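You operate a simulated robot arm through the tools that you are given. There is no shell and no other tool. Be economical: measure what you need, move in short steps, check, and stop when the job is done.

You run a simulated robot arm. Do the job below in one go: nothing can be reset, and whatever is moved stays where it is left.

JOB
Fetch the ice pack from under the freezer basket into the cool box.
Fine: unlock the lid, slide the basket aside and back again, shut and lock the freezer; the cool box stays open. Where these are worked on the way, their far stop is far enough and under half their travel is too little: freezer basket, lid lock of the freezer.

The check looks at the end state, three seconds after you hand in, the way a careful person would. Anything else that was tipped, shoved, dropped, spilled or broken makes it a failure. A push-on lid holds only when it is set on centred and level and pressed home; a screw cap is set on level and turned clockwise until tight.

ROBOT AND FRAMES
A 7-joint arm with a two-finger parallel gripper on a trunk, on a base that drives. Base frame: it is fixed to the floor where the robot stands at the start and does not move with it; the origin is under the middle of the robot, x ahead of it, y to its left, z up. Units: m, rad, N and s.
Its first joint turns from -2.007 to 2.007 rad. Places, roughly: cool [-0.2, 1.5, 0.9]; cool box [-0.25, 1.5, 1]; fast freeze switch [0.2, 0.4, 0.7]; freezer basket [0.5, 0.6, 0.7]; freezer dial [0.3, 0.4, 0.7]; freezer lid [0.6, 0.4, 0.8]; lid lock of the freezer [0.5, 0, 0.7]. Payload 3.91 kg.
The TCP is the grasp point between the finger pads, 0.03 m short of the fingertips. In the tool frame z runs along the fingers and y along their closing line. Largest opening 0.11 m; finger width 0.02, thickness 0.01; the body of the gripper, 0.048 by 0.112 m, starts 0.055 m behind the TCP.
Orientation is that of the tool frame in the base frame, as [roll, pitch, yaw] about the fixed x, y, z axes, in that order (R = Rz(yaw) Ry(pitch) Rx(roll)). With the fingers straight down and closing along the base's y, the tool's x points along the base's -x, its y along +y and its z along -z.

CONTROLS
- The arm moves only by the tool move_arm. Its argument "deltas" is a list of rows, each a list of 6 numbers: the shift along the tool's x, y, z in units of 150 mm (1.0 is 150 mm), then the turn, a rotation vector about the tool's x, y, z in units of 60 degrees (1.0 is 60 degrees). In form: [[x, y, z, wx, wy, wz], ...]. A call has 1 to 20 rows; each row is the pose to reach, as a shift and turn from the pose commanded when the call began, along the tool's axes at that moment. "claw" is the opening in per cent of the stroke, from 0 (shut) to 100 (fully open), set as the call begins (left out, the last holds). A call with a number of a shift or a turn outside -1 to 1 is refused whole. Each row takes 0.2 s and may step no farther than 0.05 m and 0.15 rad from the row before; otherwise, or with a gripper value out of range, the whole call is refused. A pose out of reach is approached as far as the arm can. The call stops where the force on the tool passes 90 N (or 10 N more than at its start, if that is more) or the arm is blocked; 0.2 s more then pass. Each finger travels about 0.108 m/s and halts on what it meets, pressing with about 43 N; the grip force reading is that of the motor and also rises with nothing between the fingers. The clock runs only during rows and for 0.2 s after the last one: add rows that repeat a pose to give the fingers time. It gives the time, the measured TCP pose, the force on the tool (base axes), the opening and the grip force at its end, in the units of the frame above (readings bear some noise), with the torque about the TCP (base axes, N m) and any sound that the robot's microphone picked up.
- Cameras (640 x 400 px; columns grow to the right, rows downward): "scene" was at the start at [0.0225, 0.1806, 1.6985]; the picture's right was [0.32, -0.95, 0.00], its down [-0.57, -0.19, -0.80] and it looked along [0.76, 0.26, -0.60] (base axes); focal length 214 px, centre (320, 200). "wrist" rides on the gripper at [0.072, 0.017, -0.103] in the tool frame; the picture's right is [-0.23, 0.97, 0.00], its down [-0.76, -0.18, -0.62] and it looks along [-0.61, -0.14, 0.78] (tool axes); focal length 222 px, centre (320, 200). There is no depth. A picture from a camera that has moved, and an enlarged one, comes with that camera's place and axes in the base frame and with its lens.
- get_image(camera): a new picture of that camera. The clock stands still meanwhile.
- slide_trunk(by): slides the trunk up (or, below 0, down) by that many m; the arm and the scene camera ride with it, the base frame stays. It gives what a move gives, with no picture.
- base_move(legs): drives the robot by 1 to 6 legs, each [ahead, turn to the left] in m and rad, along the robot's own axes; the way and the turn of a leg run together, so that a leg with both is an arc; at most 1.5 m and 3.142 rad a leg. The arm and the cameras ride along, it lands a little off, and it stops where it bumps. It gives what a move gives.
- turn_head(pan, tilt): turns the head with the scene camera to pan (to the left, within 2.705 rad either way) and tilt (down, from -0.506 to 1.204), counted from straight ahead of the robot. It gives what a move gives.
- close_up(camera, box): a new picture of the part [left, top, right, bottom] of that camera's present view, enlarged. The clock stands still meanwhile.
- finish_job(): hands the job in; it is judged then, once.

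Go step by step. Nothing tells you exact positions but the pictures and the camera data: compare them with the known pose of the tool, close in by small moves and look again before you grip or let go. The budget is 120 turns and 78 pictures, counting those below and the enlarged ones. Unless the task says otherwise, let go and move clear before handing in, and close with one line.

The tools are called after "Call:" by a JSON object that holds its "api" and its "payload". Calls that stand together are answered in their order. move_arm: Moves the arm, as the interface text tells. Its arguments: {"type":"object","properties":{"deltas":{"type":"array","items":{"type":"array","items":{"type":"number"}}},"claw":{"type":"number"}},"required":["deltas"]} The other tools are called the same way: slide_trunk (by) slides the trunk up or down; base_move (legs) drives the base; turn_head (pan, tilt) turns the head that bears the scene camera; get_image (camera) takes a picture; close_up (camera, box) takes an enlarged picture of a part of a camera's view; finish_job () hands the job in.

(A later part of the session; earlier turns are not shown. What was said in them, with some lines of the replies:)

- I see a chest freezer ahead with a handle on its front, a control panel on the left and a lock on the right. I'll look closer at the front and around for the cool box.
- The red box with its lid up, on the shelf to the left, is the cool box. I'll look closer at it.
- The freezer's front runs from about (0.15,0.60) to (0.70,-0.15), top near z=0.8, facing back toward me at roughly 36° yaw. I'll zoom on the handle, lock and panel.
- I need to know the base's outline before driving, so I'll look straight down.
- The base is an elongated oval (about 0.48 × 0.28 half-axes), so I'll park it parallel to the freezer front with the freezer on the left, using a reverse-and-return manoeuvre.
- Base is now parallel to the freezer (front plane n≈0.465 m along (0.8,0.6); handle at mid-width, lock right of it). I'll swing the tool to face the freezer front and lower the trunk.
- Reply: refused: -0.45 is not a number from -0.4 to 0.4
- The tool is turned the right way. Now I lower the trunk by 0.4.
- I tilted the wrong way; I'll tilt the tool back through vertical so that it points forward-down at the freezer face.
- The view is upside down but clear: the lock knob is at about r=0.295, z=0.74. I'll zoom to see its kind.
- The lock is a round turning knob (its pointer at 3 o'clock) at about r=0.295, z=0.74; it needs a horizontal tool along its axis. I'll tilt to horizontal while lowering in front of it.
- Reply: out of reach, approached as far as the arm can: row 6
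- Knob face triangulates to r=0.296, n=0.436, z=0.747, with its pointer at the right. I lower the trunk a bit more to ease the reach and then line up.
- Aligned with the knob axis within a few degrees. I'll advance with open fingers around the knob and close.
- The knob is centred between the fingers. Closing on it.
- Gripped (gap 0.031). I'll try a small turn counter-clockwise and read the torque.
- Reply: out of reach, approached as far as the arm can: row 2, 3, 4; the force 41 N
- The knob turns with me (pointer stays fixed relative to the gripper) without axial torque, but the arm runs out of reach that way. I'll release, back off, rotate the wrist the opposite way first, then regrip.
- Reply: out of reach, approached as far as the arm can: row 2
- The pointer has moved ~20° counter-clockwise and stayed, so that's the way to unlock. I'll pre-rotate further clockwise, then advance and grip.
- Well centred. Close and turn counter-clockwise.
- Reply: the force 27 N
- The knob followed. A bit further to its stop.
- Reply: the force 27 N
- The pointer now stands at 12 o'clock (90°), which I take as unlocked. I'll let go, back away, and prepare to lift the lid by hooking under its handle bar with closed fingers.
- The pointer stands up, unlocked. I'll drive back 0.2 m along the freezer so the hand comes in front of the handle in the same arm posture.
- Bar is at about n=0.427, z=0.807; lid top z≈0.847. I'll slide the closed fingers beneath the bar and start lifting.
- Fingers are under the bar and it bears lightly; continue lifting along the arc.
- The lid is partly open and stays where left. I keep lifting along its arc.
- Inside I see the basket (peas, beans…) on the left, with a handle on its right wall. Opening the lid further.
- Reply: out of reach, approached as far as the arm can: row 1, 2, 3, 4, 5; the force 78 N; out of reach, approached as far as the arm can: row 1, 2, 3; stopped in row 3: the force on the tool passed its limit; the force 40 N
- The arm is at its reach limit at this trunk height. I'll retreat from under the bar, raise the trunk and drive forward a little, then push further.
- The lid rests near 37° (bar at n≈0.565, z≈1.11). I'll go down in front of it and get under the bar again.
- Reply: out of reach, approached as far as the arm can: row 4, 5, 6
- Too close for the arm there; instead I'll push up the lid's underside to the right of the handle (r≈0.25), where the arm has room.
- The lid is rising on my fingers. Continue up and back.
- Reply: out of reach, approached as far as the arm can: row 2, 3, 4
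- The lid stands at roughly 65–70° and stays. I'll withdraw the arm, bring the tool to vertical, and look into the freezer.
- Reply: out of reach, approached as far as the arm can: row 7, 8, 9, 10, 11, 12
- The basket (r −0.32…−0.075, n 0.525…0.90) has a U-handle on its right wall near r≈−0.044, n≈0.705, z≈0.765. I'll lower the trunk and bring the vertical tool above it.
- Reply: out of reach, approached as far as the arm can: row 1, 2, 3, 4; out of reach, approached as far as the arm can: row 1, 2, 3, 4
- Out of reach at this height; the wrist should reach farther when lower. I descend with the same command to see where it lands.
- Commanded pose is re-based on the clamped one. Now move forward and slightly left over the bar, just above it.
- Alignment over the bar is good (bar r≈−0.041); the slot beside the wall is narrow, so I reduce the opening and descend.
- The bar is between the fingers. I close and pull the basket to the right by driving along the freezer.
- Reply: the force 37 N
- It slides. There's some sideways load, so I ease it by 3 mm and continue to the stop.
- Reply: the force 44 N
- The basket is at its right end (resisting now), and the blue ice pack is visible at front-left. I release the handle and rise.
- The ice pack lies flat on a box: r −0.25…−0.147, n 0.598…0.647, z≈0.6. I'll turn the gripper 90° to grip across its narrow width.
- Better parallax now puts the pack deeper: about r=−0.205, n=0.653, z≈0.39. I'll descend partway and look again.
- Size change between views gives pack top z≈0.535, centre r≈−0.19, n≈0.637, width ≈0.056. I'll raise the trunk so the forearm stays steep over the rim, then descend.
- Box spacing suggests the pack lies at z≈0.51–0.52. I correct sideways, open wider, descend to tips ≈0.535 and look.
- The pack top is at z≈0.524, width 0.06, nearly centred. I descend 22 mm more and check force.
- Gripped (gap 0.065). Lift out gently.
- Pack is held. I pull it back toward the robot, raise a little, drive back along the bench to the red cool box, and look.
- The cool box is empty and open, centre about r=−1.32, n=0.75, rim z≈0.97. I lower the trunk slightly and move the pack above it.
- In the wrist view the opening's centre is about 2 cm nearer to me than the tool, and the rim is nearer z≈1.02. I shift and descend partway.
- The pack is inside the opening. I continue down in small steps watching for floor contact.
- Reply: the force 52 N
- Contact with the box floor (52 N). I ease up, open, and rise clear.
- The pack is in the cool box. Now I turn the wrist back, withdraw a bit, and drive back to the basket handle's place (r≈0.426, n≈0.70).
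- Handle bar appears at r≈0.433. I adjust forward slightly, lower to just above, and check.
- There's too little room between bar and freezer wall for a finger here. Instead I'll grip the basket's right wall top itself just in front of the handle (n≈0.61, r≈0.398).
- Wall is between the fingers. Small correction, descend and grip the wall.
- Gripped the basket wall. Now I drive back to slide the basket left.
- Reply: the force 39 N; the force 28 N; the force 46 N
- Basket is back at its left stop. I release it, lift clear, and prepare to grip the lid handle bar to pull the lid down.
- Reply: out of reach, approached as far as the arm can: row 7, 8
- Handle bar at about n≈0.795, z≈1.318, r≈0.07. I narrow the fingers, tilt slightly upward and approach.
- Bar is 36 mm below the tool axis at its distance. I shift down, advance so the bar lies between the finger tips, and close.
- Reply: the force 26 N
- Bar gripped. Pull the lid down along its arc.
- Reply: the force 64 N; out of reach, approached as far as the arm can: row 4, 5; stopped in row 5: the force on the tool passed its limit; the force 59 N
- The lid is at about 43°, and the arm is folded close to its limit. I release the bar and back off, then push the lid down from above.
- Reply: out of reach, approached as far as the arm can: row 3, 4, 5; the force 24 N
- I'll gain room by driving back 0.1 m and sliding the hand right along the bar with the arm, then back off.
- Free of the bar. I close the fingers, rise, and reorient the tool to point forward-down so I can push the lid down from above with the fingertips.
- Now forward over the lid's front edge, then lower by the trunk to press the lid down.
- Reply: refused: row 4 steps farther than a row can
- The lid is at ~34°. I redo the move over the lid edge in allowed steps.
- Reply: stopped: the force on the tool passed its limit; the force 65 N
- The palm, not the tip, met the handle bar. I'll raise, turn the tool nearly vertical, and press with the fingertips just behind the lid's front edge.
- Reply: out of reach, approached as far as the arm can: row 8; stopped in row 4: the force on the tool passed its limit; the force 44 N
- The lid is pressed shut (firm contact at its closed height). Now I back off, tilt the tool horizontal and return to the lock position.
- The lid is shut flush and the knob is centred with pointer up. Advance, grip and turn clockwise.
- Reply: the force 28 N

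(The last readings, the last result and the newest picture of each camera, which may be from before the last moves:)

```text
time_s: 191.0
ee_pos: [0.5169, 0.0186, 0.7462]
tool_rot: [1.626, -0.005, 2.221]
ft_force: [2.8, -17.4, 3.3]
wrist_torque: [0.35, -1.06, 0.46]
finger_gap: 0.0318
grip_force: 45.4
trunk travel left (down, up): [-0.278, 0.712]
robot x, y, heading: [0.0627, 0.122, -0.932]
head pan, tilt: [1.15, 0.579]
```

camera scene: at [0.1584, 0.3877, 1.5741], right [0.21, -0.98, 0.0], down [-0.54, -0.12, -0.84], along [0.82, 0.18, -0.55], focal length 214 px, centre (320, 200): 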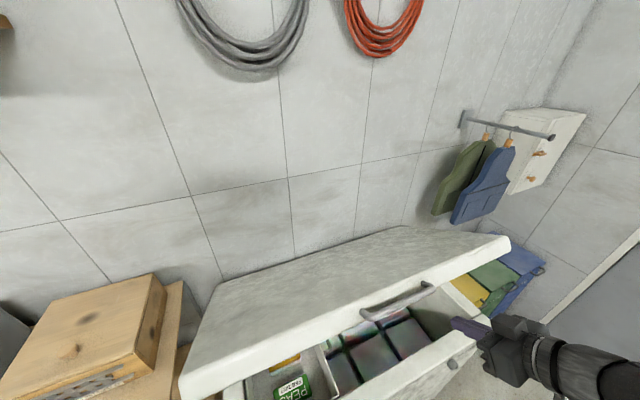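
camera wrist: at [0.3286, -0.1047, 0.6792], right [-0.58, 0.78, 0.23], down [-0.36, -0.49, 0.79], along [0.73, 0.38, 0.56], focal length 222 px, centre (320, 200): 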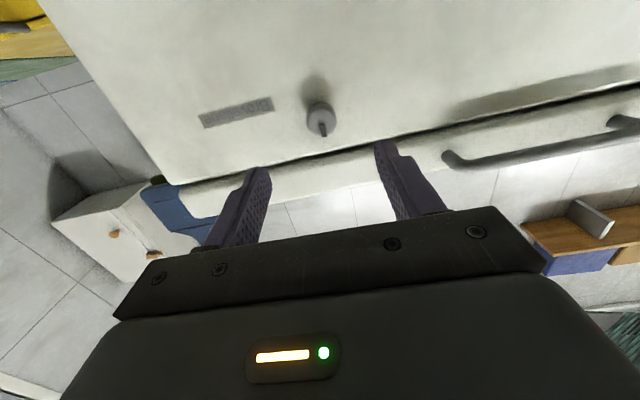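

Turned 90° clockwise. I release, back off and use the last picture to check the pointer and lid.

Call:
{"api": "move_arm", "payload": {"deltas": [[0, 0, 0, 0, 0, 0.04], [0, 0, 0, 0, 0, 0.04]]}}

Call:
{"api": "move_arm", "payload": {"deltas": [[0, 0, 0, 0, 0, 0], [0, 0, 0, 0, 0, 0], [0, 0, -0.2, 0, 0, 0], [0, 0, -0.4, 0, 0, 0], [0, 0, -0.6, 0, 0, 0], [0, 0, -0.8, 0, 0, 0]], "claw": 60}}

Call:
{"api": "get_image", "payload": {"camera": "wrist"}}

```text
time_s: 191.6
ee_pos: [0.5158, 0.0186, 0.7466]
tool_rot: [1.626, -0.047, 2.218]
ft_force: [-4.3, -12.3, 0.2]
wrist_torque: [0.03, -1.22, 0.03]
finger_gap: 0.0317
grip_force: 45.4
trunk travel left (down, up): [-0.278, 0.712]
robot x, y, heading: [0.064, 0.1229, -0.933]
head pan, tilt: [1.15, 0.579]
```

```text
time_s: 193.0
ee_pos: [0.4202, -0.0536, 0.7515]
tool_rot: [1.627, -0.043, 2.219]
ft_force: [0.0, 0.2, 0.4]
wrist_torque: [0.02, 0.01, 0.0]
finger_gap: 0.0665
grip_force: 0.1
trunk travel left (down, up): [-0.278, 0.712]
robot x, y, heading: [0.0639, 0.1262, -0.929]
head pan, tilt: [1.15, 0.579]
```

```text
0 pictures are left
camera wrist: at [0.2948, -0.0588, 0.7777], right [0.21, -0.18, 0.96], down [-0.05, -0.98, -0.18], along [0.98, -0.01, -0.21], focal length 222 px, centre (320, 200)
```

wrist: 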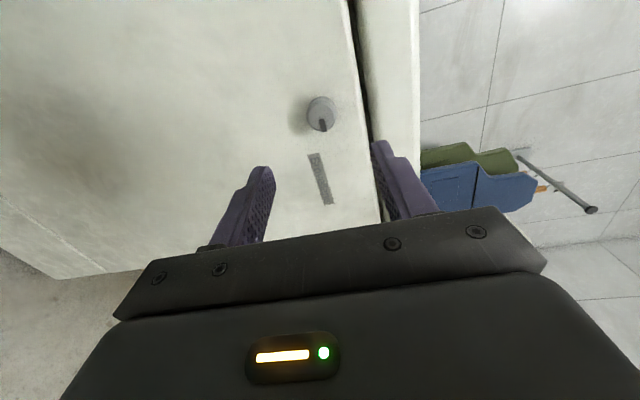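

The pointer again lies along the label at 3 o'clock, the lid is shut, and the gripper is clear. Handing in.

Call:
{"api": "finish_job", "payload": {}}

```text
The job is handed in.
```

The ice pack is in the open cool box. The freezer basket is back at its left stop, and the lid is shut and locked.
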